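You operate a simulated robot arm through the tools that you are given. There is no shell and no other tool.

The job below is to be done with a simulated robot arm. You get a single attempt, and the scene is never put back.

## Task
Put things in order on the island bench. At the end: the faceted filter with the green collar (marked "FINE") stands on top of the tested propeller; the faceted filter with the orange collar (marked "COARSE") stands where the faceted filter with the green collar stood; one of the orange radio modules from the island bench is on the grey sleeved board on the island bench; the filter with the yellow collar stands where the faceted filter with the orange collar stood; whatever was shut is shut again. Leave all else as you found it, and nothing knocked over. Set down upright: orange radio module.

Only the result counts: the job must be done as asked and must still hold three seconds after the hand-in. Knocking over, shifting, dropping, spilling or breaking anything else fails it.

## Robot
A 6-joint arm with a two-finger parallel gripper, fixed in place. Base frame: the origin is at the foot of the arm, x ahead of it, y to its left, z up; the work surface is at about z = 780. Units: mm, rad, N and s.
With the tool pointing down near the work surface it reaches from about 240 to 640 mm from the base axis. Its first joint turns from -1.152 to 1.152 rad. Payload 2.7 kg.
The tool frame sits at the grasp point between the pads (the TCP): z along the fingers, y along the line on which they close. The tips reach 23 mm beyond it. The gripper opens to 94 mm. The fingers are 38 mm wide and 10 mm thick; the gripper's body (54 by 96 mm) begins 39 mm behind the TCP.
Orientation is that of the tool frame in the base frame, as a unit quaternion [x, y, z, w]. With the fingers straight down and closing along the base's y, the tool's x points along the base's -x, its y along +y and its z along -z.

## Interface
- The arm moves only by the tool move_arm. Its argument "moves" is a list of rows, each a list of 7 numbers: the shift along the tool's x, y, z in units of 30 mm (1.0 is 30 mm), then the turn, a rotation vector about the tool's x, y, z in units of 8 degrees (1.0 is 8 degrees), then the closure, from 0 (fully open) to 1 (shut). In form: [[x, y, z, ax, ay, az, grip], ...]. A call has 1 to 20 rows; each row shifts and turns the commanded pose from where the row before left it, along the tool's axes as they then stand. A call with a number of a shift or a turn outside -1 to 1 is refused whole. A row lasts 0.2 s, in which the tool goes at most 50 mm and 0.15 rad; a call with a longer step from one row to the next is refused whole, and so is a gripper value outside its range. Where a pose cannot be reached the arm comes as near as it can. A force on the tool above 40 N (or 10 N above the force at the start of the call, whichever is more), or a blocked arm, ends the call early, and 0.2 s more pass. Each finger travels about 45 mm/s and halts on what it meets, pressing with about 30 N; the grip force reading is that of the motor and also rises with nothing between the fingers. The clock runs only during rows and for 0.2 s after the last one: add rows that do not move to give the fingers time. It gives the time, the measured TCP pose, the force on the tool (base axes), the opening and the grip force at its end, in the units of the frame above (readings bear some noise), with the torque about the TCP (base axes, N m) and any sound that the robot's microphone picked up.
- Cameras (640 x 400 px; columns grow to the right, rows downward): "scene" is fixed at [68.5, -427.2, 1403.1]; the picture's right is [0.82, -0.57, 0.00], its down [-0.33, -0.48, -0.81] and it looks along [0.46, 0.67, -0.58] (base axes); focal length 311 px, centre (320, 200). "wrist" rides on the gripper at [86, 16, -75] in the tool frame; the picture's right is [-0.18, 0.98, 0.00], its down [-0.58, -0.11, -0.81] and it looks along [-0.79, -0.15, 0.59] (tool axes); focal length 243 px, centre (320, 200). There is no depth. A picture from a camera that has moved, and an enlarged one, comes with that camera's place and axes in the base frame and with its lens.
- camera(camera): a new picture of that camera. The clock stands still meanwhile.
- inspect(camera, box): a new picture of the part [left, top, right, bottom] of that camera's present view, enlarged. The clock stands still meanwhile.
- finish_job(): hands the job in; it is judged then, once.

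Places have to be worked out from the pictures, the camera data and where the tool is seen. Open the gripper and draw the arm clear of the work before you hand the job in, unless the task says otherwise.

The tools are called after "Call:" by a JSON object that holds its "fn" and its "kwargs". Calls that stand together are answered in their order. move_arm: Moves the arm, as the interface text tells. Its arguments: {"type":"object","properties":{"moves":{"type":"array","items":{"type":"array","items":{"type":"number"}}}},"required":["moves"]} The other tools are called the same way: camera (camera) takes a picture; inspect (camera, box) takes an enlarged picture of a part of a camera's view; finish_job () hands the job in.

At the start:

```text
time_s: 0.0
tool_pos: [376.4, 115.6, 1113.1]
ee_rot: [0.0, 1.0, 0.0, 0.001]
force: [0.3, 0.3, 0.4]
torque: [0.0, -0.01, -0.03]
finger_gap: 93.9
grip_force: 0.0
```

scene: 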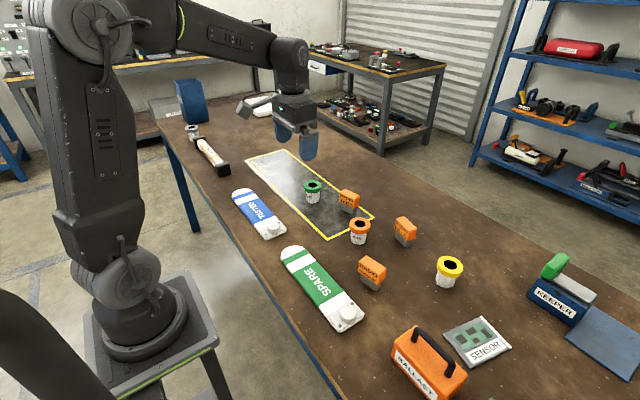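
wrist: 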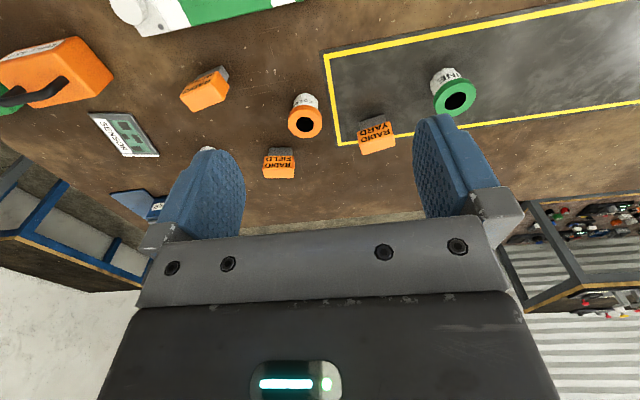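

The pictures show three filters, three orange radio modules, a sensor board, and two propellers (one blue, one green "SPARE"). I'll enlarge parts of the view to read the labels.

Call:
{"fn": "inspect", "kwargs": {"camera": "scene", "box": [220, 140, 380, 240]}}

Call:
{"fn": "inspect", "kwargs": {"camera": "scene", "box": [340, 200, 500, 300]}}

Call:
{"fn": "inspect", "kwargs": {"camera": "scene", "box": [380, 240, 640, 400]}}

Call:
{"fn": "inspect", "kwargs": {"camera": "scene", "box": [220, 180, 380, 340]}}

Call:
{"fn": "inspect", "kwargs": {"camera": "wrist", "box": [0, 0, 320, 200]}}

Call:
{"fn": "inspect", "kwargs": {"camera": "scene", "box": [140, 60, 300, 180]}}

```text
4.00 times, centred on (300, 190) of scene
camera zoom: at [68.5, -427.2, 1403.1], right [0.82, -0.57, 0.0], down [-0.33, -0.48, -0.81], along [0.46, 0.67, -0.58], focal length 1243 px, centre (400, 240)
```

zoom: 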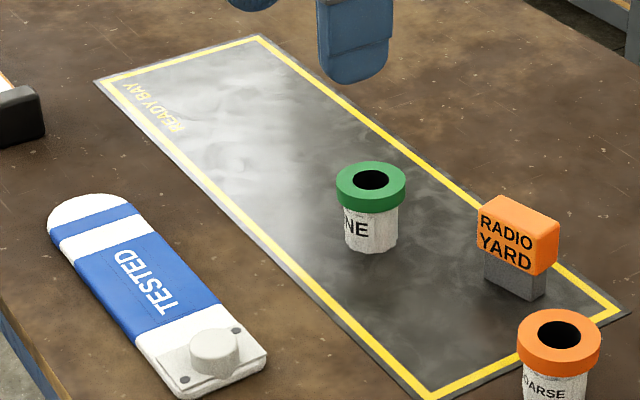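

```text
4.00 times, centred on (420, 250) of scene
camera zoom: at [68.5, -427.2, 1403.1], right [0.82, -0.57, 0.0], down [-0.33, -0.48, -0.81], along [0.46, 0.67, -0.58], focal length 1243 px, centre (-80, 0)
```

zoom: 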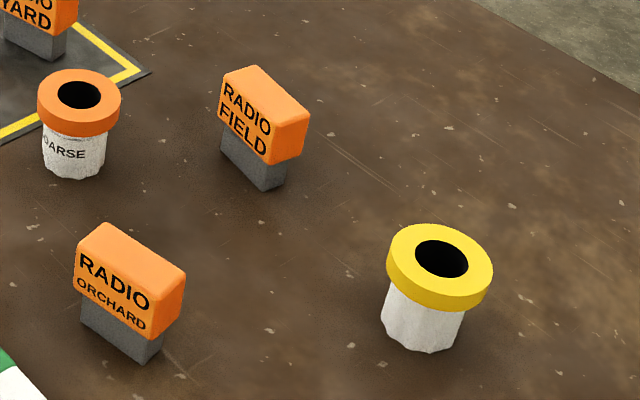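

```text
2.46 times, centred on (510, 320) of scene
camera zoom: at [68.5, -427.2, 1403.1], right [0.82, -0.57, 0.0], down [-0.33, -0.48, -0.81], along [0.46, 0.67, -0.58], focal length 765 px, centre (-148, -95)
```

zoom: 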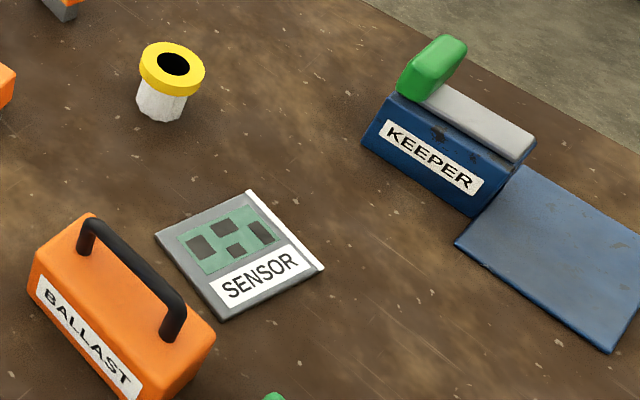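

```text
2.50 times, centred on (300, 260) of scene
camera zoom: at [68.5, -427.2, 1403.1], right [0.82, -0.57, 0.0], down [-0.33, -0.48, -0.81], along [0.46, 0.67, -0.58], focal length 777 px, centre (370, 50)
```

zoom: 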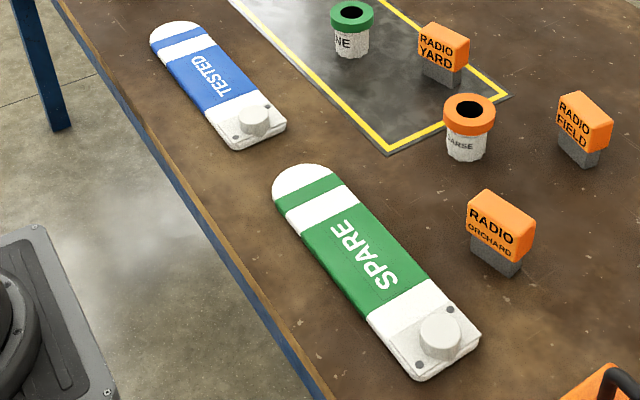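

```text
2.00 times, centred on (160, 100) of wrist
camera zoom: at [291.5, 131.5, 1187.6], right [0.18, 0.98, 0.0], down [0.58, -0.11, 0.81], along [0.79, -0.15, -0.59], focal length 485 px, centre (640, 400)
```

zoom: 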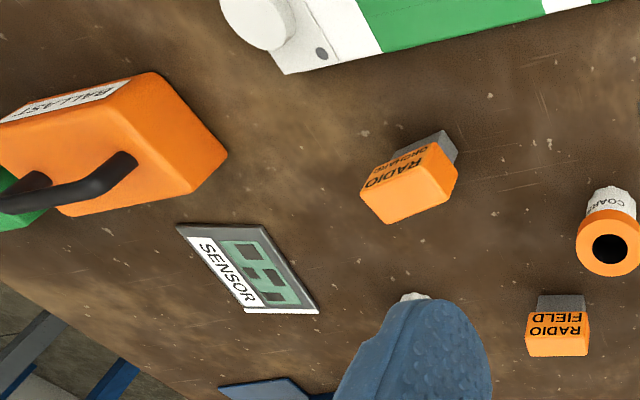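

```text
3.33 times, centred on (220, 120) of scene
camera zoom: at [68.5, -427.2, 1403.1], right [0.82, -0.57, 0.0], down [-0.33, -0.48, -0.81], along [0.46, 0.67, -0.58], focal length 1036 px, centre (653, 467)
```

zoom: 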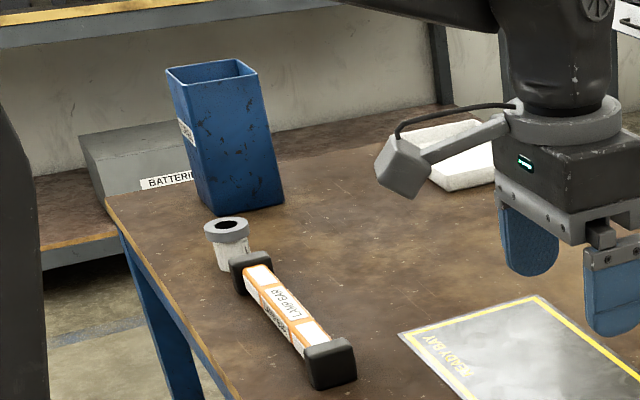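

I place FINE near (535,302), COARSE near (537,57), yellow near (616,-184), the ORCHARD radio near (460,-79), and the SENSOR board near (545,-319). I'll move above FINE, staying high, to refine its position with the wrist camera.

Call:
{"fn": "move_arm", "kwargs": {"moves": [[-0.755, 0.888, 0.6, 0, 0, 0, 0], [-0.755, 0.888, 0.6, 0, 0, 0, 0], [-0.755, 0.888, 0.6, 0, 0, 0, 0], [-0.755, 0.888, 0.6, 0, 0, 0, 0], [-0.755, 0.888, 0.6, 0, 0, 0, 0], [-0.755, 0.888, 0.6, 0, 0, 0, 0], [-0.755, 0.888, 0.6, 0, 0, 0, 0], [0, 0, 0, 0, 0, 0, 0]]}}

Call:
{"fn": "camera", "kwargs": {"camera": "wrist"}}

Call:
{"fn": "camera", "kwargs": {"camera": "scene"}}

```text
time_s: 1.8
tool_pos: [538.8, 301.2, 985.3]
ee_rot: [0.0, 1.0, 0.0, 0.0]
force: [-0.2, -0.4, 0.0]
torque: [0.01, -0.01, -0.03]
finger_gap: 94.3
grip_force: 0.0
```

```text
taken
camera wrist: at [453.2, 317.0, 1060.7], right [0.18, 0.98, 0.0], down [0.58, -0.11, 0.81], along [0.79, -0.15, -0.59], focal length 243 px, centre (320, 200)
```

wrist: 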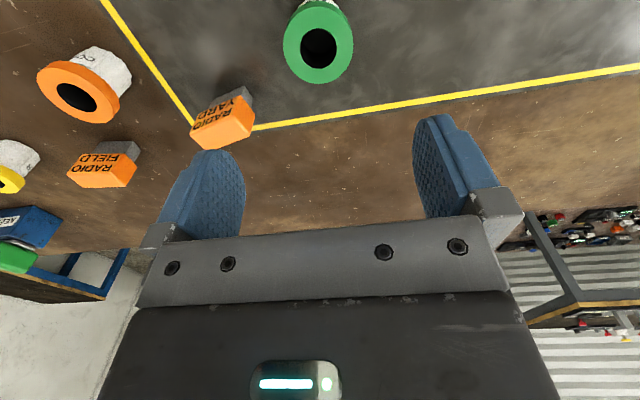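

```text
taken
```

scene: 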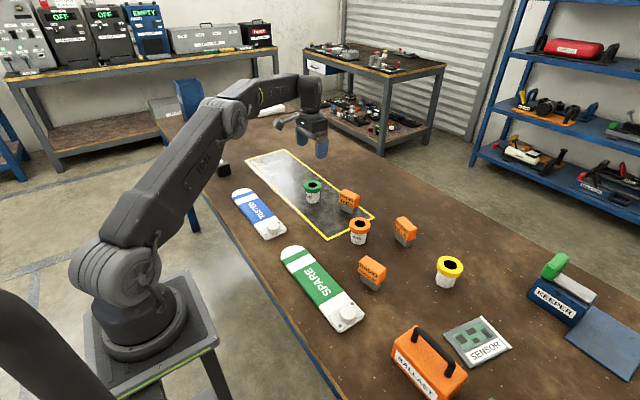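

The wrist view puts FINE's collar centre at about (536,300), almost exactly under the tool. I'll descend to just above it and check again.

Call:
{"fn": "move_arm", "kwargs": {"moves": [[0.03, -0.02, 1, 0, 0, 0, 0], [0.03, -0.02, 1, 0, 0, 0, 0], [0, 0, 1, 0, 0, 0, 0], [0, 0, 0.4, 0, 0, 0, 0], [0, 0, 0, 0, 0, 0, 0]]}}

Call:
{"fn": "camera", "kwargs": {"camera": "wrist"}}

Call:
{"fn": "inspect", "kwargs": {"camera": "scene", "box": [260, 140, 360, 220]}}

```text
time_s: 3.0
tool_pos: [532.5, 300.6, 884.6]
ee_rot: [-0.001, 1.0, 0.0, 0.001]
force: [-0.7, -1.0, -0.7]
torque: [-0.03, 0.02, -0.01]
finger_gap: 94.0
grip_force: 0.1
```

```text
taken
camera wrist: at [446.9, 317.3, 959.7], right [0.18, 0.98, 0.0], down [0.58, -0.11, 0.81], along [0.79, -0.15, -0.59], focal length 243 px, centre (320, 200)
```

wrist: 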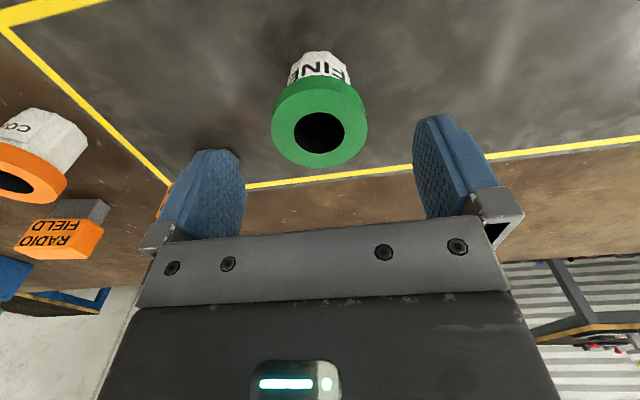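

```text
5.00 times, centred on (310, 180) of scene
camera zoom: at [68.5, -427.2, 1403.1], right [0.82, -0.57, 0.0], down [-0.33, -0.48, -0.81], along [0.46, 0.67, -0.58], focal length 1554 px, centre (370, 300)
```

zoom: 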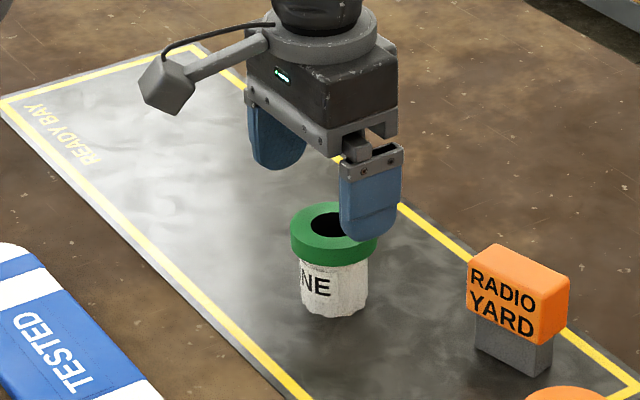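

Two views agree: FINE is at about (536,300) with its top at z≈842. I'll descend so the pads meet the collar (TCP z≈828) and close.

Call:
{"fn": "move_arm", "kwargs": {"moves": [[-0.1, -0.01, 0.95, 0, 0, 0, 0], [0, 0, 0.94, 0, 0, 0, 0], [0, 0, 0, 0, 0, 0, 0], [0, 0, 0, 0, 0, 0, 0]]}}

Call:
{"fn": "camera", "kwargs": {"camera": "wrist"}}

Call:
{"fn": "inspect", "kwargs": {"camera": "scene", "box": [260, 140, 360, 220]}}

```text
time_s: 4.0
tool_pos: [538.5, 302.7, 827.7]
ee_rot: [-0.001, 1.0, -0.001, 0.001]
force: [0.3, -0.3, -0.2]
torque: [-0.01, 0.0, -0.01]
finger_gap: 94.0
grip_force: 0.0
```

```text
taken
camera wrist: at [451.4, 318.1, 902.6], right [0.18, 0.98, 0.0], down [0.58, -0.11, 0.81], along [0.79, -0.15, -0.59], focal length 243 px, centre (320, 200)
```

wrist: 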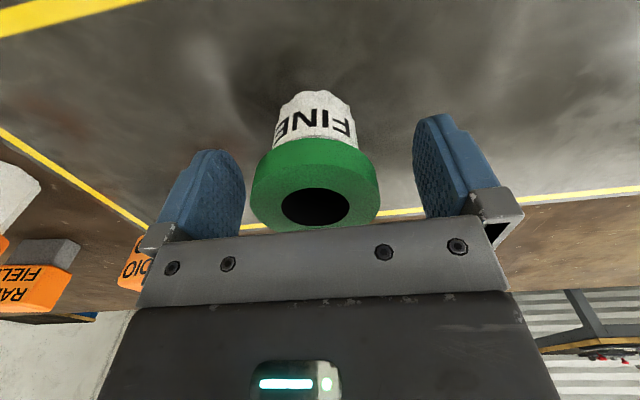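

```text
5.00 times, centred on (310, 180) of scene
camera zoom: at [68.5, -427.2, 1403.1], right [0.82, -0.57, 0.0], down [-0.33, -0.48, -0.81], along [0.46, 0.67, -0.58], focal length 1554 px, centre (370, 300)
```

zoom: 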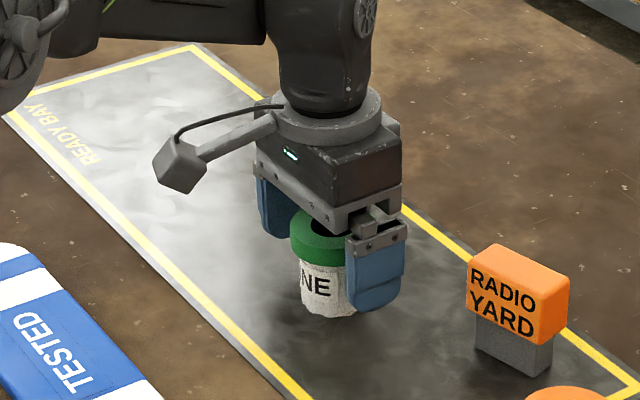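

The collar sits centred between the pads, with commanded TCP about (536,300.6,828). Closing now.

Call:
{"fn": "move_arm", "kwargs": {"moves": [[0, 0, 0, 0, 0, 0, 0.3], [0, 0, 0, 0, 0, 0, 0.5], [0, 0, 0, 0, 0, 0, 0.7], [0, 0, 0, 0, 0, 0, 0.7], [0, 0, 0, 0, 0, 0, 0.7]]}}

Call:
{"fn": "camera", "kwargs": {"camera": "wrist"}}

```text
time_s: 5.2
tool_pos: [538.0, 302.7, 828.1]
ee_rot: [-0.001, 1.0, 0.001, 0.001]
force: [0.4, -0.9, 0.1]
torque: [-0.02, -0.02, -0.01]
finger_gap: 56.7
grip_force: 30.3
```

```text
taken
camera wrist: at [451.4, 318.1, 902.8], right [0.18, 0.98, 0.0], down [0.58, -0.11, 0.81], along [0.79, -0.15, -0.59], focal length 243 px, centre (320, 200)
```

wrist: 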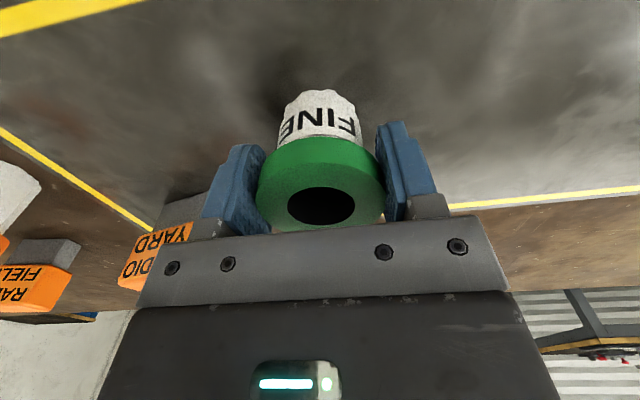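

Held firmly with a 56.7 mm gap; the filter shifted about 2 mm in y, so its original centre was about (537,300). I'll lift it and move to where I can view the tested propeller beside the held filter.

Call:
{"fn": "move_arm", "kwargs": {"moves": [[0, 0, -0.5, 0, 0, 0, 0.7], [0, 0, -1, 0, 0, 0, 0.7], [0, 0, -1, 0, 0, 0, 0.7], [0, 0, -1, 0, 0, 0, 0.7], [0, 0, -0.5, 0, 0, 0, 0.7], [0.986, -0.25, 0, 0, 0, 0, 0.7], [0.986, -0.25, 0, 0, 0, 0, 0.7], [0.986, -0.25, 0, 0, 0, 0, 0.7], [0.986, -0.25, 0, 0, 0, 0, 0.7], [0.986, -0.25, 0, 0, 0, 0, 0.7], [0.986, -0.25, 0, 0, 0, 0, 0.7], [0.986, -0.25, 0, 0, 0, 0, 0.7], [0, 0, 0, 0, 0, 0, 0.7]]}}

Call:
{"fn": "camera", "kwargs": {"camera": "wrist"}}

Call:
{"fn": "camera", "kwargs": {"camera": "scene"}}

```text
time_s: 8.0
tool_pos: [332.3, 248.8, 949.7]
ee_rot: [-0.001, 1.0, 0.0, 0.001]
force: [-0.3, 0.0, -1.0]
torque: [-0.05, 0.0, 0.01]
finger_gap: 56.7
grip_force: 29.5
```

```text
taken
camera wrist: at [244.8, 263.8, 1024.6], right [0.18, 0.98, 0.0], down [0.58, -0.11, 0.81], along [0.79, -0.15, -0.59], focal length 243 px, centre (320, 200)
```

wrist: 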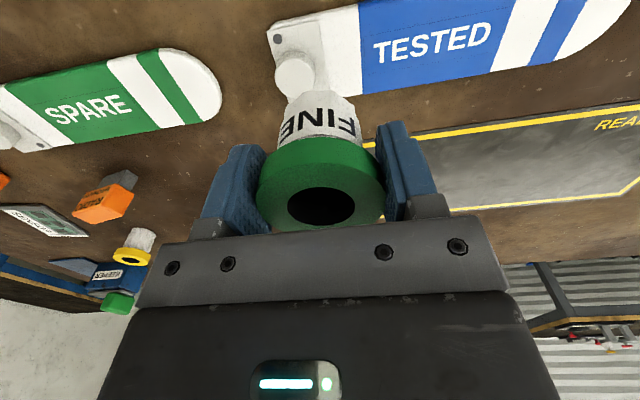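

```text
taken
```

scene: 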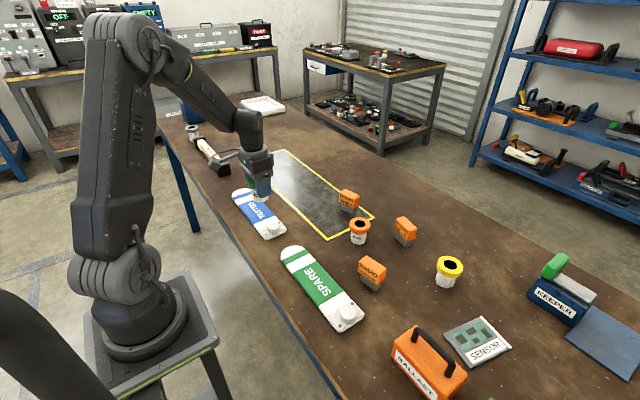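

From the wrist picture the blue blade area spans x≈311–383 and y≈283–398, with its centre near (347,341). I'll move above it, lower a little, and verify.

Call:
{"fn": "move_arm", "kwargs": {"moves": [[-0.12, 0.77, 0, 0, 0, 0, 0.7], [-0.12, 0.77, 0, 0, 0, 0, 0.7], [-0.12, 0.77, 0, 0, 0, 0, 0.7], [-0.12, 0.77, 0, 0, 0, 0, 0.7], [0, 0, 0.5, 0, 0, 0, 0.7], [0, 0, 0.5, 0, 0, 0, 0.7], [0, 0, 0.5, 0, 0, 0, 0.7], [0, 0, 0, 0, 0, 0, 0.7]]}}

Call:
{"fn": "camera", "kwargs": {"camera": "wrist"}}

Call:
{"fn": "inspect", "kwargs": {"camera": "scene", "box": [210, 140, 310, 260]}}

```text
time_s: 9.8
tool_pos: [345.3, 340.9, 904.2]
ee_rot: [0.0, 1.0, 0.001, 0.001]
force: [0.2, 0.0, 0.3]
torque: [0.01, -0.05, 0.02]
finger_gap: 56.7
grip_force: 30.5
```

```text
taken
camera wrist: at [258.8, 356.2, 978.3], right [0.18, 0.98, 0.0], down [0.58, -0.11, 0.81], along [0.79, -0.15, -0.59], focal length 243 px, centre (320, 200)
```

wrist: 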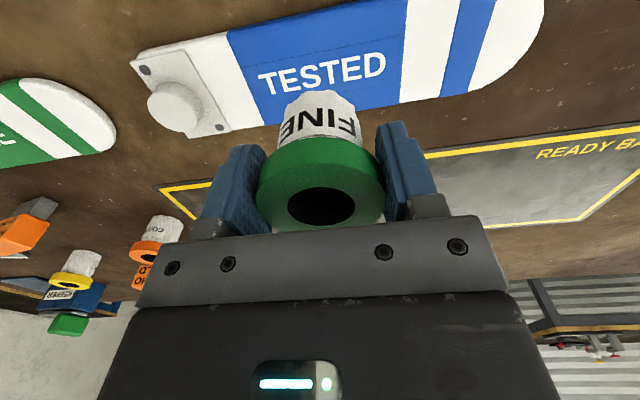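

```text
3.33 times, centred on (260, 200) of scene
camera zoom: at [68.5, -427.2, 1403.1], right [0.82, -0.57, 0.0], down [-0.33, -0.48, -0.81], along [0.46, 0.67, -0.58], focal length 1036 px, centre (520, 200)
```

zoom: 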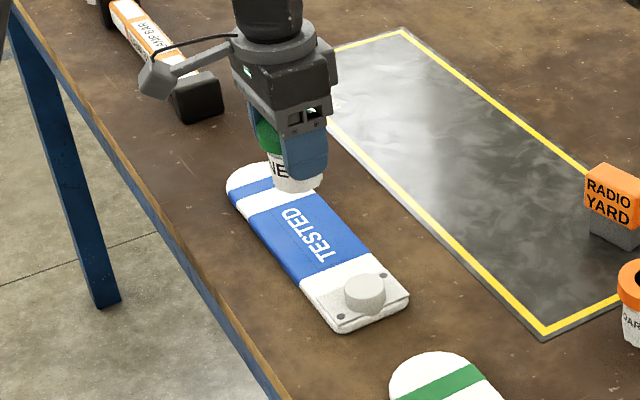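

The recomputed blade centre is (348.5,341.7), so the aim is good. I'll lower to about 10 mm above expected contact, then check.

Call:
{"fn": "move_arm", "kwargs": {"moves": [[-0.1, 0.02, 0.6, 0, 0, 0, 0.7], [0, 0, 0.6, 0, 0, 0, 0.7], [0, 0, 0.4, 0, 0, 0, 0.7], [0, 0, 0, 0, 0, 0, 0.7]]}}

Call:
{"fn": "camera", "kwargs": {"camera": "wrist"}}

Call:
{"fn": "inspect", "kwargs": {"camera": "scene", "box": [220, 160, 300, 250]}}

```text
time_s: 10.8
tool_pos: [349.3, 341.6, 855.3]
ee_rot: [-0.001, 1.0, 0.001, 0.001]
force: [0.4, -0.6, -0.5]
torque: [0.02, 0.03, 0.01]
finger_gap: 56.6
grip_force: 29.7
```

```text
taken
camera wrist: at [261.9, 356.8, 928.9], right [0.18, 0.98, 0.0], down [0.58, -0.11, 0.81], along [0.79, -0.15, -0.59], focal length 243 px, centre (320, 200)
```

wrist: 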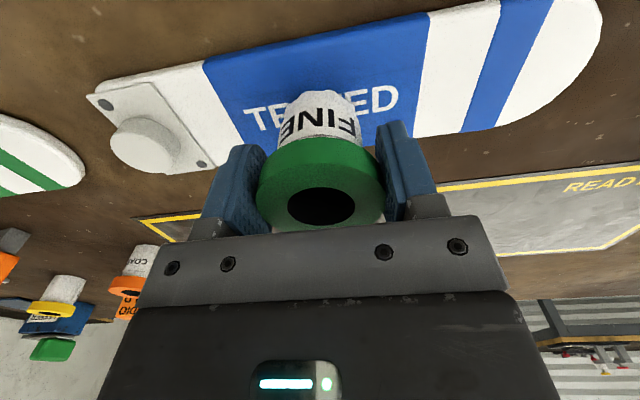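

```text
4.44 times, centred on (260, 205) of scene
camera zoom: at [68.5, -427.2, 1403.1], right [0.82, -0.57, 0.0], down [-0.33, -0.48, -0.81], along [0.46, 0.67, -0.58], focal length 1381 px, centre (587, 178)
```

zoom: 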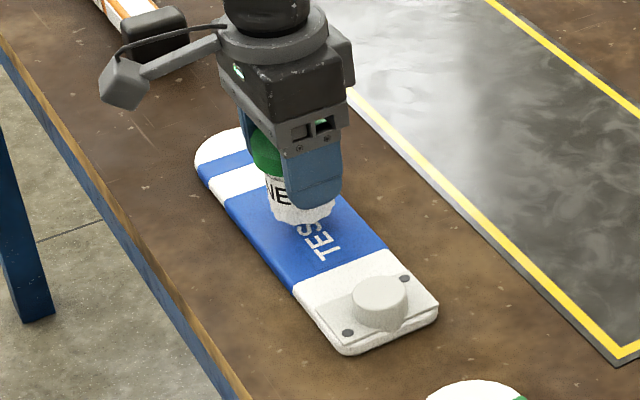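

Well placed over the blade, with the TCP at z≈854. I'll lower in small steps of about 3 mm and watch the force for contact.

Call:
{"fn": "move_arm", "kwargs": {"moves": [[0, 0, 0.1, 0, 0, 0, 0.7], [0, 0, 0.1, 0, 0, 0, 0.7], [0, 0, 0, 0, 0, 0, 0.7]]}}

Call:
{"fn": "move_arm", "kwargs": {"moves": [[0, 0, 0.1, 0, 0, 0, 0.7], [0, 0, 0, 0, 0, 0, 0.7]]}}

Call:
{"fn": "inspect", "kwargs": {"camera": "wrist", "box": [240, 60, 400, 160]}}

```text
time_s: 11.6
tool_pos: [347.7, 341.0, 848.2]
ee_rot: [-0.001, 1.0, 0.0, 0.001]
force: [-0.8, 0.8, 0.0]
torque: [0.02, 0.01, -0.01]
finger_gap: 56.6
grip_force: 30.2
```

```text
time_s: 12.2
tool_pos: [348.2, 342.6, 846.5]
ee_rot: [0.0, 1.0, -0.001, 0.001]
force: [0.6, -0.5, -0.3]
torque: [0.0, 0.0, 0.0]
finger_gap: 56.7
grip_force: 29.9
```

```text
4.00 times, centred on (320, 110) of wrist
camera zoom: at [261.6, 357.8, 921.3], right [0.18, 0.98, 0.0], down [0.58, -0.11, 0.81], along [0.79, -0.15, -0.59], focal length 970 px, centre (320, 560)
```

zoom: 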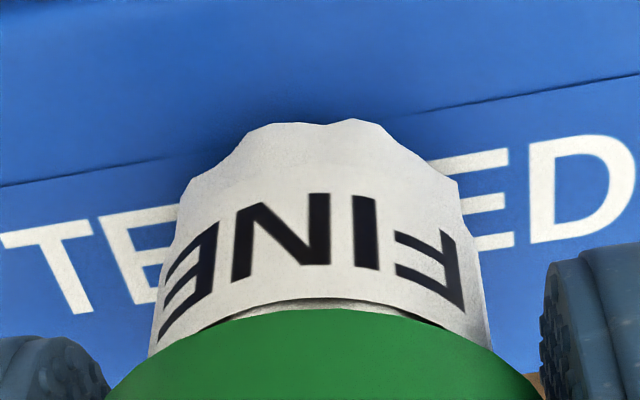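

No contact yet. The blade shows a faint seam, so I'll keep lowering in small steps.

Call:
{"fn": "move_arm", "kwargs": {"moves": [[0, 0, 0.07, 0, 0, 0, 0.7], [0, 0, 0, 0, 0, 0, 0.7]]}}

Call:
{"fn": "move_arm", "kwargs": {"moves": [[0, 0, 0.07, 0, 0, 0, 0.7], [0, 0, 0, 0, 0, 0, 0.7]]}}

Call:
{"fn": "inspect", "kwargs": {"camera": "wrist", "box": [240, 60, 400, 160]}}

Call:
{"fn": "inspect", "kwargs": {"camera": "scene", "box": [220, 160, 300, 250]}}

```text
time_s: 12.8
tool_pos: [348.1, 341.6, 845.1]
ee_rot: [-0.001, 1.0, 0.0, 0.0]
force: [0.1, -0.5, -1.0]
torque: [-0.01, 0.01, 0.03]
finger_gap: 56.9
grip_force: 29.9
```

```text
time_s: 13.4
tool_pos: [347.2, 341.2, 842.2]
ee_rot: [0.0, 1.0, 0.0, 0.001]
force: [0.2, 1.1, -0.4]
torque: [-0.01, 0.01, 0.03]
finger_gap: 57.0
grip_force: 30.6
```

```text
4.00 times, centred on (320, 110) of wrist
camera zoom: at [261.3, 357.2, 916.7], right [0.18, 0.98, 0.0], down [0.58, -0.11, 0.81], along [0.79, -0.15, -0.59], focal length 970 px, centre (320, 560)
```

zoom: 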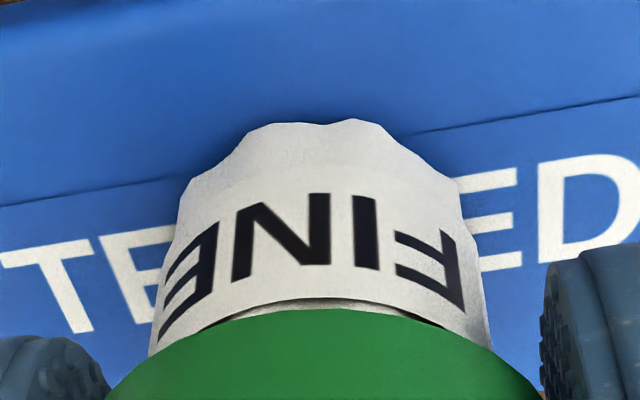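

```text
4.44 times, centred on (260, 205) of scene
camera zoom: at [68.5, -427.2, 1403.1], right [0.82, -0.57, 0.0], down [-0.33, -0.48, -0.81], along [0.46, 0.67, -0.58], focal length 1381 px, centre (587, 178)
```

zoom: 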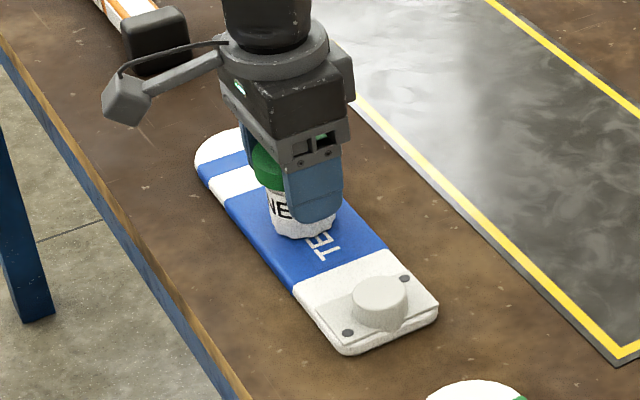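

Still no contact at TCP z≈842. Continuing down.

Call:
{"fn": "move_arm", "kwargs": {"moves": [[0, 0, 0.07, 0, 0, 0, 0.7], [0, 0, 0, 0, 0, 0, 0.7]]}}

Call:
{"fn": "move_arm", "kwargs": {"moves": [[0, 0, 0.07, 0, 0, 0, 0.7], [0, 0, 0, 0, 0, 0, 0.7]]}}

Call:
{"fn": "inspect", "kwargs": {"camera": "wrist", "box": [240, 60, 400, 160]}}

```text
time_s: 14.0
tool_pos: [347.9, 340.4, 839.1]
ee_rot: [-0.002, 1.0, 0.0, 0.001]
force: [-0.1, 0.4, -0.6]
torque: [0.0, -0.01, 0.0]
finger_gap: 56.5
grip_force: 29.8
```

```text
time_s: 14.6
tool_pos: [348.4, 341.8, 839.3]
ee_rot: [0.0, 1.0, 0.0, 0.002]
force: [-1.1, -4.1, 15.0]
torque: [-0.28, 0.03, -0.01]
finger_gap: 56.7
grip_force: 30.2
```

```text
4.00 times, centred on (320, 110) of wrist
camera zoom: at [261.8, 357.4, 913.4], right [0.18, 0.98, 0.0], down [0.58, -0.11, 0.81], along [0.79, -0.15, -0.59], focal length 970 px, centre (320, 560)
```

zoom: 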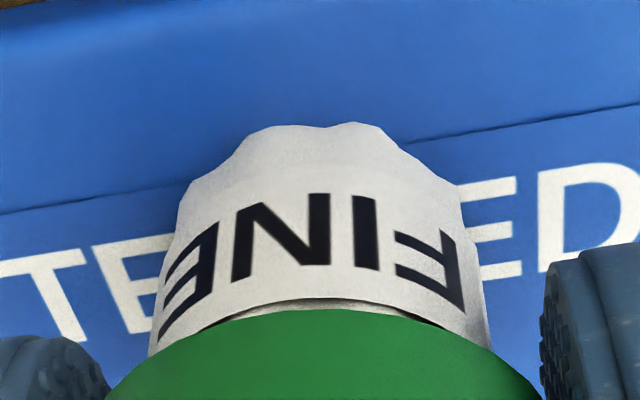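

Contact at TCP z≈839 with 15 N, so the propeller top is at about 791. I'll back off about 1 mm and open gently.

Call:
{"fn": "move_arm", "kwargs": {"moves": [[0, 0, -0.03, 0, 0, 0, 0.7], [0, 0, 0, 0, 0, 0, 0.35], [0, 0, 0, 0, 0, 0, 0.25], [0, 0, 0, 0, 0, 0, 0.1], [0, 0, 0, 0, 0, 0, 0], [0, 0, 0, 0, 0, 0, 0]]}}

Call:
{"fn": "camera", "kwargs": {"camera": "wrist"}}

Call:
{"fn": "inspect", "kwargs": {"camera": "scene", "box": [220, 160, 300, 250]}}

```text
time_s: 16.0
tool_pos: [347.9, 341.2, 837.6]
ee_rot: [-0.001, 1.0, 0.0, 0.001]
force: [-0.1, -0.4, -0.3]
torque: [-0.01, 0.01, -0.01]
finger_gap: 94.2
grip_force: 0.1
```

```text
taken
camera wrist: at [261.7, 357.0, 913.1], right [0.18, 0.98, 0.0], down [0.58, -0.11, 0.81], along [0.79, -0.15, -0.59], focal length 243 px, centre (320, 200)
```

wrist: 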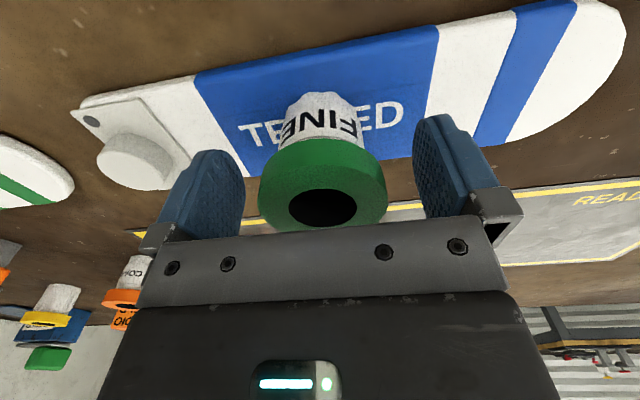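

```text
4.44 times, centred on (260, 205) of scene
camera zoom: at [68.5, -427.2, 1403.1], right [0.82, -0.57, 0.0], down [-0.33, -0.48, -0.81], along [0.46, 0.67, -0.58], focal length 1381 px, centre (587, 178)
```

zoom: 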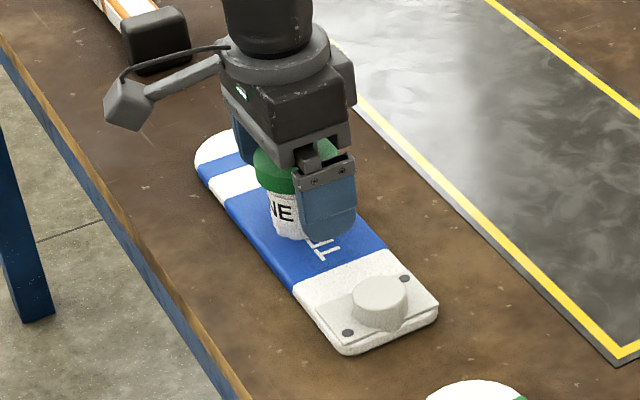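

FINE stands on the propeller. I'll raise straight up and move over to COARSE at about (531,50).

Call:
{"fn": "move_arm", "kwargs": {"moves": [[0, 0, -0.5, 0, 0, 0, 0], [0, 0, -1, 0, 0, 0, 0], [0, 0, -1, 0, 0, 0, 0], [0, 0, -1, 0, 0, 0, 0], [0, 0, -1, 0, 0, 0, 0], [-0.61, -0.97, 0, 0, 0, 0, 0], [-0.61, -0.97, 0, 0, 0, 0, 0], [-0.61, -0.97, 0, 0, 0, 0, 0], [-0.61, -0.97, 0, 0, 0, 0, 0], [-0.61, -0.97, 0, 0, 0, 0, 0], [-0.61, -0.97, 0, 0, 0, 0, 0], [-0.61, -0.97, 0, 0, 0, 0, 0], [-0.61, -0.97, 0, 0, 0, 0, 0], [-0.61, -0.97, 0, 0, 0, 0, 0], [-0.61, -0.97, 0, 0, 0, 0, 0], [0, 0, 0, 0, 0, 0, 0], [0, 0, 0, 0, 0, 0, 0]]}}

Call:
{"fn": "camera", "kwargs": {"camera": "wrist"}}

Call:
{"fn": "inspect", "kwargs": {"camera": "scene", "box": [220, 140, 380, 240]}}

```text
time_s: 19.6
tool_pos: [528.8, 52.5, 973.3]
ee_rot: [0.0, 1.0, 0.001, 0.001]
force: [-0.2, 0.6, -0.1]
torque: [-0.01, -0.01, -0.01]
finger_gap: 94.1
grip_force: 0.0
```

```text
taken
camera wrist: at [442.2, 68.1, 1047.8], right [0.18, 0.98, 0.0], down [0.58, -0.11, 0.81], along [0.79, -0.15, -0.59], focal length 243 px, centre (320, 200)
```

wrist: 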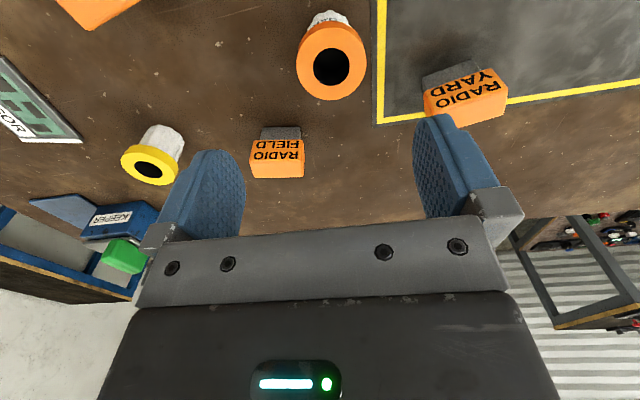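

```text
4.00 times, centred on (300, 190) of scene
camera zoom: at [68.5, -427.3, 1403.1], right [0.82, -0.57, 0.0], down [-0.33, -0.48, -0.81], along [0.46, 0.67, -0.58], focal length 1243 px, centre (400, 240)
```

zoom: 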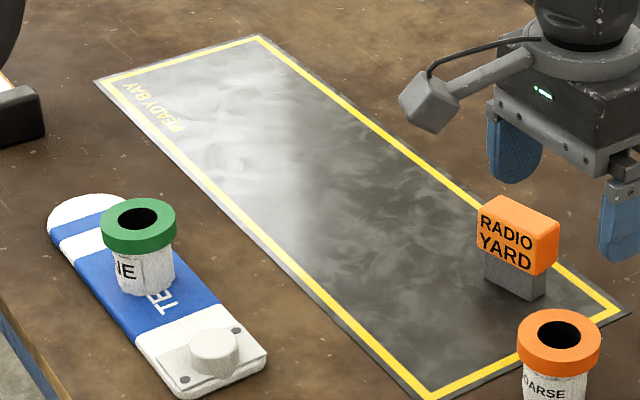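

FINE stands stably on the blade. COARSE computes to about (539,59), so I'll shift there and descend partway.

Call:
{"fn": "move_arm", "kwargs": {"moves": [[-0.36, 0.24, 0.9, 0, 0, 0, 0], [0, 0, 1, 0, 0, 0, 0], [0, 0, 1, 0, 0, 0, 0], [0, 0, 0, 0, 0, 0, 0], [0, 0, 0, 0, 0, 0, 0]]}}

Call:
{"fn": "camera", "kwargs": {"camera": "wrist"}}

```text
time_s: 20.8
tool_pos: [540.0, 58.1, 885.9]
ee_rot: [0.0, 1.0, 0.0, 0.001]
force: [0.1, 0.1, -0.7]
torque: [0.0, 0.0, -0.03]
finger_gap: 93.8
grip_force: 0.1
```

```text
taken
camera wrist: at [453.7, 72.7, 960.9], right [0.18, 0.98, 0.0], down [0.58, -0.11, 0.81], along [0.79, -0.15, -0.59], focal length 243 px, centre (320, 200)
```

wrist: 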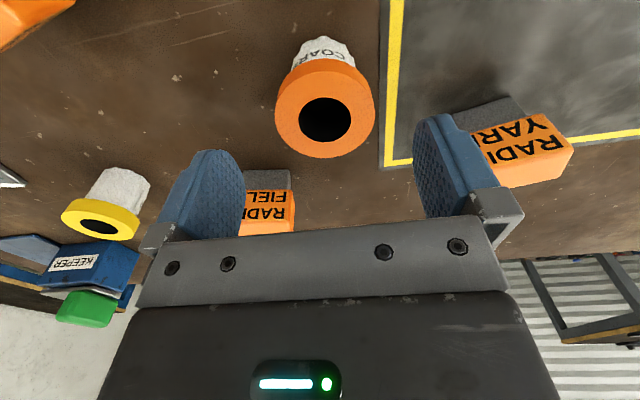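

COARSE is at about (540.5,59.4) with its top at ~840. I'll lower to z≈828 and close.

Call:
{"fn": "move_arm", "kwargs": {"moves": [[-0.02, 0.05, 1, 0, 0, 0, 0], [0, 0, 0.9, 0, 0, 0, 0], [0, 0, 0, 0, 0, 0, 0], [0, 0, 0, 0, 0, 0, 0]]}}

Call:
{"fn": "camera", "kwargs": {"camera": "wrist"}}

```text
time_s: 21.8
tool_pos: [541.9, 57.2, 829.7]
ee_rot: [-0.001, 1.0, 0.0, 0.0]
force: [0.7, 0.0, 1.0]
torque: [0.03, 0.01, -0.03]
finger_gap: 94.1
grip_force: 0.0
```

```text
taken
camera wrist: at [455.1, 72.6, 904.4], right [0.18, 0.98, 0.0], down [0.58, -0.11, 0.81], along [0.79, -0.15, -0.59], focal length 243 px, centre (320, 200)
```

wrist: 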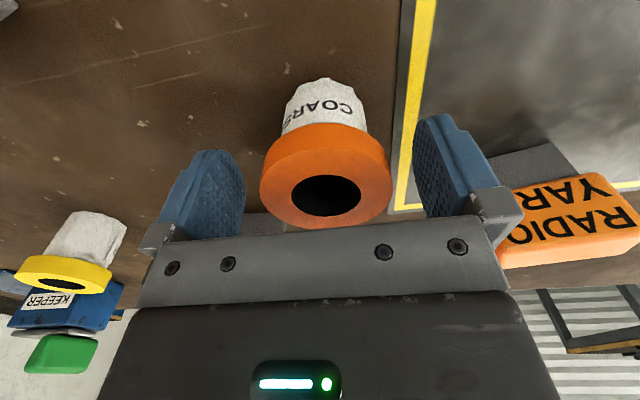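

The filter is about 2.5 mm toward +y of the pad centre and 2 mm nearer the base. I'll trim for that and close.

Call:
{"fn": "move_arm", "kwargs": {"moves": [[0.05, 0.09, 0, 0, 0, 0, 0], [0, 0, 0, 0, 0, 0, 0.3], [0, 0, 0, 0, 0, 0, 0.5], [0, 0, 0, 0, 0, 0, 0.7], [0, 0, 0, 0, 0, 0, 0.7], [0, 0, 0, 0, 0, 0, 0.7]]}}

Call:
{"fn": "camera", "kwargs": {"camera": "wrist"}}

```text
time_s: 23.2
tool_pos: [540.1, 60.1, 830.7]
ee_rot: [-0.001, 1.0, 0.0, 0.001]
force: [0.3, 0.1, 0.2]
torque: [0.03, -0.01, 0.0]
finger_gap: 55.1
grip_force: 30.2
```

```text
taken
camera wrist: at [453.2, 75.4, 904.2], right [0.18, 0.98, 0.0], down [0.58, -0.11, 0.81], along [0.79, -0.15, -0.59], focal length 243 px, centre (320, 200)
```

wrist: 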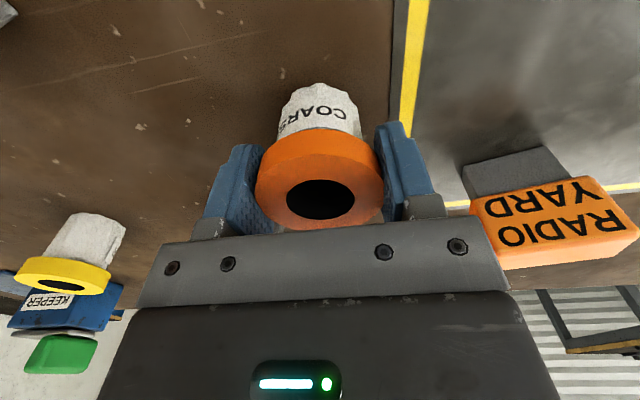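

COARSE is gripped; its original spot is (539.5,59.5). I'll lift it and carry it over FINE's former spot (537.5,300).

Call:
{"fn": "move_arm", "kwargs": {"moves": [[0, 0, -0.4, 0, 0, 0, 0.7], [0, 0, -1, 0, 0, 0, 0.7], [0, 0, -1, 0, 0, 0, 0.7], [0, 0, -0.9, 0, 0, 0, 0.7], [0.02, 0.89, 0, 0, 0, 0, 0.7], [0.02, 0.89, 0, 0, 0, 0, 0.7], [0.02, 0.89, 0, 0, 0, 0, 0.7], [0, 0.89, 0, 0, 0, 0, 0.7], [0, 0.89, 0, 0, 0, 0, 0.7], [0, 0.89, 0, 0, 0, 0, 0.7], [0, 0.89, 0, 0, 0, 0, 0.7], [0, 0.89, 0, 0, 0, 0, 0.7], [0, 0.89, 0, 0, 0, 0, 0.7], [0, 0, 0, 0, 0, 0, 0.7], [0, 0, 0, 0, 0, 0, 0.7]]}}

Call:
{"fn": "camera", "kwargs": {"camera": "wrist"}}

```text
time_s: 26.4
tool_pos: [539.0, 301.2, 931.5]
ee_rot: [0.0, 1.0, 0.0, 0.001]
force: [0.3, 0.3, -0.5]
torque: [0.0, 0.02, 0.0]
finger_gap: 54.9
grip_force: 29.8
```

```text
taken
camera wrist: at [451.0, 317.6, 1005.3], right [0.18, 0.98, 0.0], down [0.58, -0.11, 0.81], along [0.79, -0.15, -0.59], focal length 243 px, centre (320, 200)
```

wrist: 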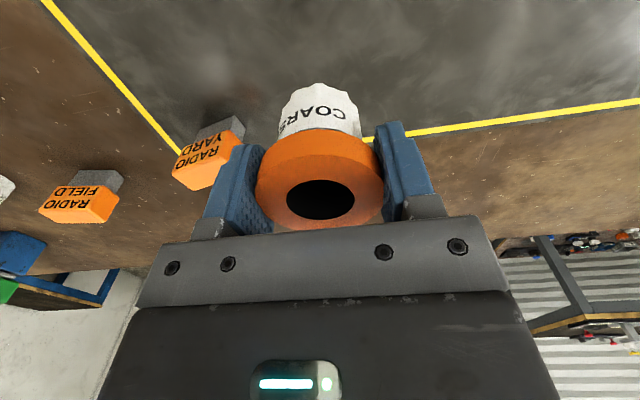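

I'm at FINE's former spot to within about 1–2 mm. Trimming slightly, then lowering to about 8 mm above contact.

Call:
{"fn": "move_arm", "kwargs": {"moves": [[-0.03, -0.04, 0.8, 0, 0, 0, 0.7], [0, 0, 0.9, 0, 0, 0, 0.7], [0, 0, 0.9, 0, 0, 0, 0.7], [0, 0, 0.4, 0, 0, 0, 0.7], [0, 0, 0, 0, 0, 0, 0.7], [0, 0, 0, 0, 0, 0, 0.7]]}}

Call:
{"fn": "camera", "kwargs": {"camera": "wrist"}}

Call:
{"fn": "inspect", "kwargs": {"camera": "scene", "box": [220, 140, 380, 240]}}

```text
time_s: 27.8
tool_pos: [538.0, 302.8, 840.8]
ee_rot: [-0.001, 1.0, 0.0, 0.0]
force: [0.0, -0.3, -1.1]
torque: [0.02, 0.0, 0.01]
finger_gap: 54.8
grip_force: 29.9
```

```text
taken
camera wrist: at [452.8, 317.6, 915.3], right [0.18, 0.98, 0.0], down [0.58, -0.11, 0.81], along [0.79, -0.15, -0.59], focal length 243 px, centre (320, 200)
```

wrist: 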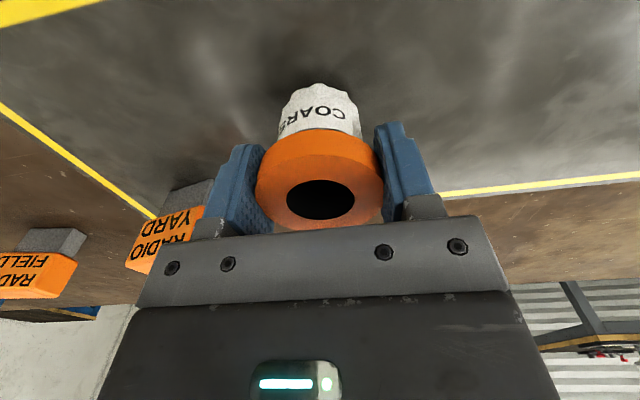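

```text
4.00 times, centred on (300, 190) of scene
camera zoom: at [68.5, -427.2, 1403.1], right [0.82, -0.57, 0.0], down [-0.33, -0.48, -0.81], along [0.46, 0.67, -0.58], focal length 1243 px, centre (400, 240)
```

zoom: 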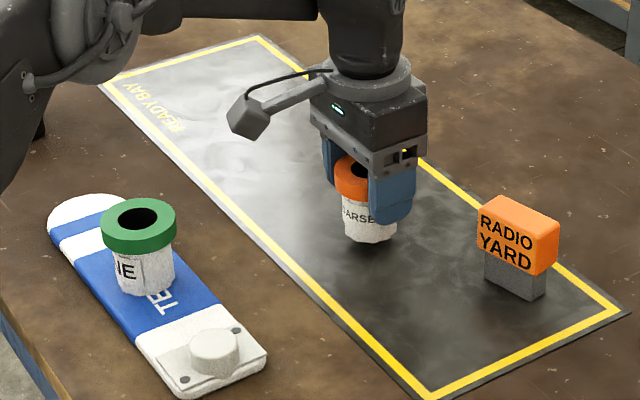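

Matches FINE's former location in the scene view. Lowering slowly to contact.

Call:
{"fn": "move_arm", "kwargs": {"moves": [[0, -0.03, 0.1, 0, 0, 0, 0.7], [0, 0, 0.1, 0, 0, 0, 0.7], [0, 0, 0, 0, 0, 0, 0.7]]}}

Call:
{"fn": "move_arm", "kwargs": {"moves": [[0, 0, 0.06, 0, 0, 0, 0.7], [0, 0, 0, 0, 0, 0, 0.7]]}}

Call:
{"fn": "move_arm", "kwargs": {"moves": [[0, 0, 0.05, 0, 0, 0, 0.7], [0, 0, 0, 0, 0, 0, 0.7]]}}

```text
time_s: 28.6
tool_pos: [539.2, 299.1, 832.5]
ee_rot: [-0.001, 1.0, 0.001, 0.001]
force: [0.6, -0.1, -0.5]
torque: [-0.01, -0.04, -0.02]
finger_gap: 54.9
grip_force: 30.1
```

```text
time_s: 29.2
tool_pos: [540.0, 300.0, 832.1]
ee_rot: [-0.001, 1.0, 0.0, 0.0]
force: [1.2, 0.4, -0.3]
torque: [0.01, 0.0, -0.01]
finger_gap: 54.7
grip_force: 29.9
```

```text
time_s: 29.8
tool_pos: [541.4, 299.7, 829.9]
ee_rot: [0.0, 1.0, 0.0, 0.001]
force: [-0.6, -1.0, 0.0]
torque: [0.01, 0.0, 0.01]
finger_gap: 54.8
grip_force: 30.1
```

No contact yet at z≈830; continuing by about 1 mm at a time.

Call:
{"fn": "move_arm", "kwargs": {"moves": [[0, 0, 0.04, 0, 0, 0, 0.7], [0, 0, 0, 0, 0, 0, 0.7]]}}

Call:
{"fn": "inspect", "kwargs": {"camera": "scene", "box": [270, 160, 350, 220]}}

Call:
{"fn": "camera", "kwargs": {"camera": "wrist"}}

```text
time_s: 30.4
tool_pos: [539.7, 299.8, 830.1]
ee_rot: [-0.001, 1.0, 0.002, 0.001]
force: [-0.9, -1.7, 9.7]
torque: [-0.13, 0.09, -0.04]
finger_gap: 54.6
grip_force: 30.4
```

```text
6.67 times, centred on (310, 190) of scene
camera zoom: at [68.3, -427.4, 1403.1], right [0.82, -0.57, 0.0], down [-0.33, -0.48, -0.81], along [0.46, 0.67, -0.58], focal length 2072 px, centre (387, 267)
```

zoom: 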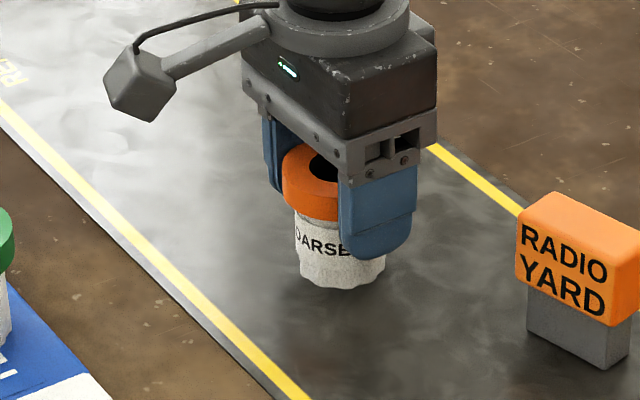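

```text
taken
camera wrist: at [453.9, 315.7, 904.9], right [0.18, 0.98, 0.0], down [0.58, -0.11, 0.81], along [0.79, -0.15, -0.59], focal length 243 px, centre (320, 200)
```

wrist: 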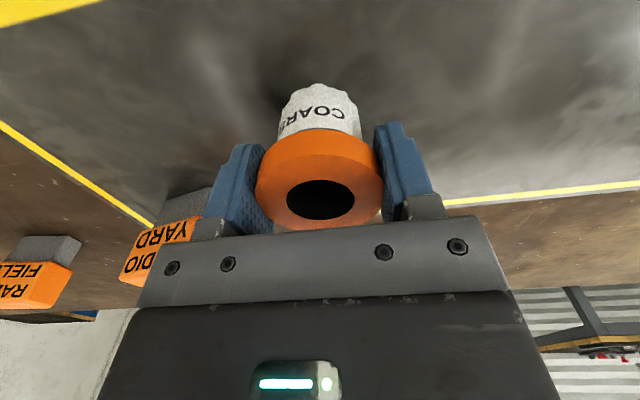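

Contact made (9.7 N). Relieving slightly and opening.

Call:
{"fn": "move_arm", "kwargs": {"moves": [[0, 0, -0.03, 0, 0, 0, 0.7], [0, 0, 0, 0, 0, 0, 0.35], [0, 0, 0, 0, 0, 0, 0.25], [0, 0, 0, 0, 0, 0, 0.1], [0, 0, 0, 0, 0, 0, 0], [0, 0, 0, 0, 0, 0, 0], [0, 0, -0.5, 0, 0, 0, 0], [0, 0, -1, 0, 0, 0, 0], [0, 0, -1, 0, 0, 0, 0], [0, 0, -1, 0, 0, 0, 0], [0, 0, -1, 0, 0, 0, 0], [0, 0, 0, 0, 0, 0, 0]]}}

Call:
{"fn": "inspect", "kwargs": {"camera": "scene", "box": [220, 140, 380, 240]}}

Call:
{"fn": "camera", "kwargs": {"camera": "wrist"}}

```text
time_s: 33.0
tool_pos: [541.3, 299.8, 964.5]
ee_rot: [0.0, 1.0, 0.0, 0.001]
force: [-0.7, -0.1, -0.1]
torque: [-0.02, 0.0, 0.04]
finger_gap: 94.0
grip_force: 0.0
```

```text
4.00 times, centred on (300, 190) of scene
camera zoom: at [68.5, -427.2, 1403.1], right [0.82, -0.57, 0.0], down [-0.33, -0.48, -0.81], along [0.46, 0.67, -0.58], focal length 1243 px, centre (400, 240)
```

zoom: 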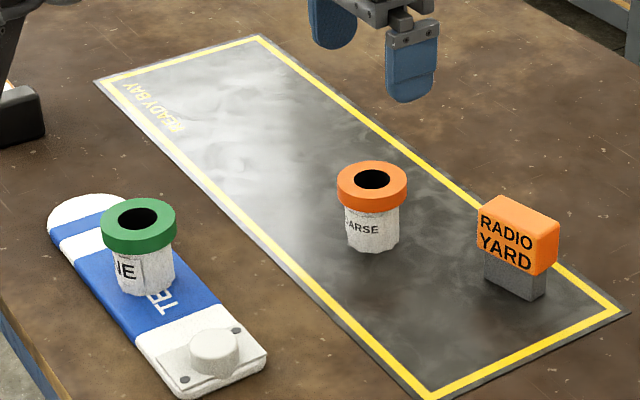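

```text
taken
camera wrist: at [454.5, 314.0, 1039.7], right [0.18, 0.98, 0.0], down [0.58, -0.11, 0.81], along [0.79, -0.15, -0.59], focal length 243 px, centre (320, 200)
```

wrist: 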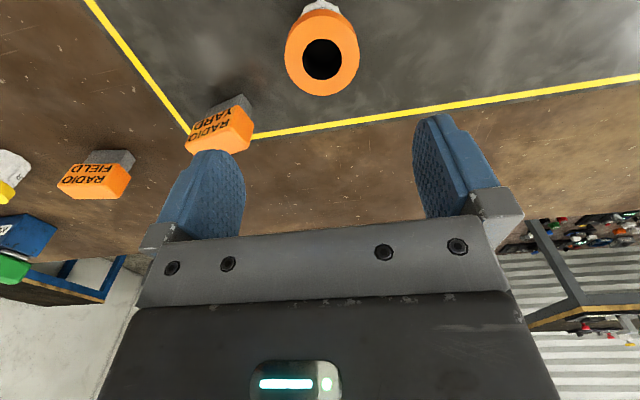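

COARSE stands where FINE did, at matching pixels. Next I'll move at height to near the yellow-collar filter, around (612,-186).

Call:
{"fn": "move_arm", "kwargs": {"moves": [[-0.08, -0.99, 0, 0, 0, 0, 0], [-0.08, -0.99, 0, 0, 0, 0, 0], [-0.08, -0.99, 0, 0, 0, 0, 0], [-0.08, -0.99, 0, 0, 0, 0, 0], [-0.08, -0.99, 0, 0, 0, 0, 0], [-0.08, -0.99, 0, 0, 0, 0, 0], [-0.08, -0.99, 0, 0, 0, 0, 0], [-0.08, -0.99, 0, 0, 0, 0, 0], [-0.08, -0.99, 0, 0, 0, 0, 0], [-0.08, -0.99, 0, 0, 0, 0, 0], [-0.08, -0.99, 0, 0, 0, 0, 0], [-0.08, -0.99, 0, 0, 0, 0, 0], [-0.08, -0.99, 0, 0, 0, 0, 0], [-0.08, -0.99, 0, 0, 0, 0, 0], [-0.08, -0.99, 0, 0, 0, 0, 0], [-0.08, -0.99, 0, 0, 0, 0, 0], [0, 0, 0, 0, 0, 0, 0], [0, 0, 0, 0, 0, 0, 0]]}}

Call:
{"fn": "camera", "kwargs": {"camera": "wrist"}}

Call:
{"fn": "camera", "kwargs": {"camera": "scene"}}

```text
time_s: 36.8
tool_pos: [578.3, -173.4, 961.2]
ee_rot: [0.0, 1.0, 0.0, 0.001]
force: [-0.6, 0.3, -0.7]
torque: [-0.02, 0.01, -0.01]
finger_gap: 94.0
grip_force: 0.1
```

```text
taken
camera wrist: at [492.4, -158.8, 1036.8], right [0.18, 0.98, 0.0], down [0.58, -0.11, 0.81], along [0.79, -0.15, -0.59], focal length 243 px, centre (320, 200)
```

wrist: 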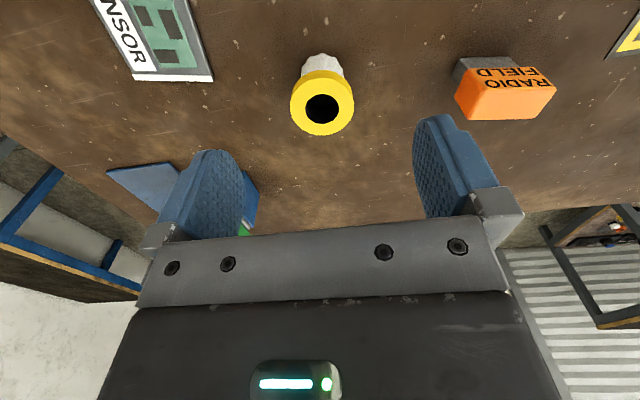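

```text
taken
```

scene: 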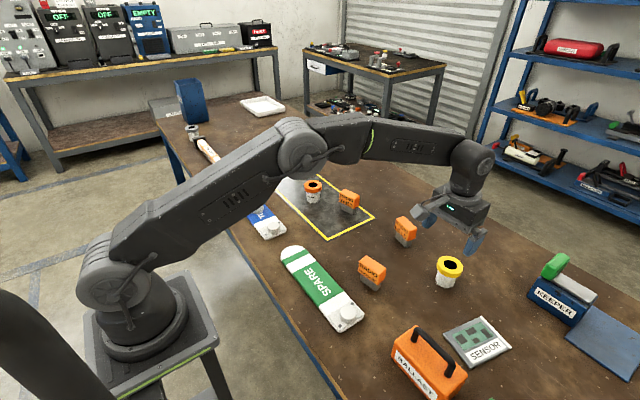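

The yellow filter computes to about (619,-182), radius ≈645, right at the edge of reach. I'll approach over it and see how well the arm tracks.

Call:
{"fn": "move_arm", "kwargs": {"moves": [[-0.67, -0.12, 0, 0, 0, 0, 0], [-0.67, -0.12, 0.4, 0, 0, 0, 0], [0, 0, 1, 0, 0, 0, 0], [0, 0, 1, 0, 0, 0, 0], [0, 0, 0, 0, 0, 0, 0], [0, 0, 0, 0, 0, 0, 0]]}}

Call:
{"fn": "camera", "kwargs": {"camera": "wrist"}}

```text
time_s: 38.2
tool_pos: [613.9, -180.5, 895.7]
ee_rot: [0.0, 1.0, 0.0, 0.001]
force: [-0.5, 0.4, -0.4]
torque: [0.02, 0.03, -0.02]
finger_gap: 94.1
grip_force: 0.1
out of reach, approached as far as the arm can: row 2
```

```text
taken
camera wrist: at [527.1, -164.9, 969.4], right [0.18, 0.98, 0.0], down [0.58, -0.11, 0.81], along [0.79, -0.15, -0.59], focal length 243 px, centre (320, 200)
```

wrist: 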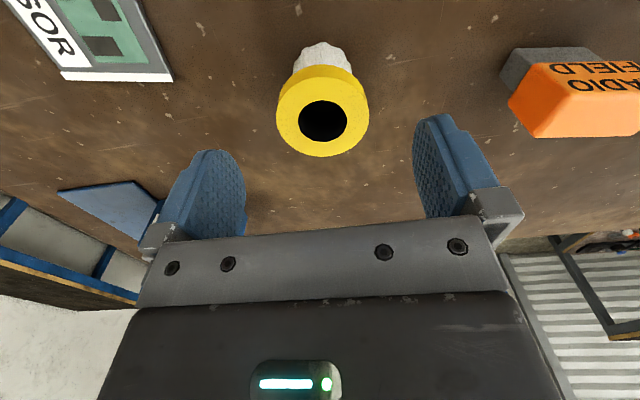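

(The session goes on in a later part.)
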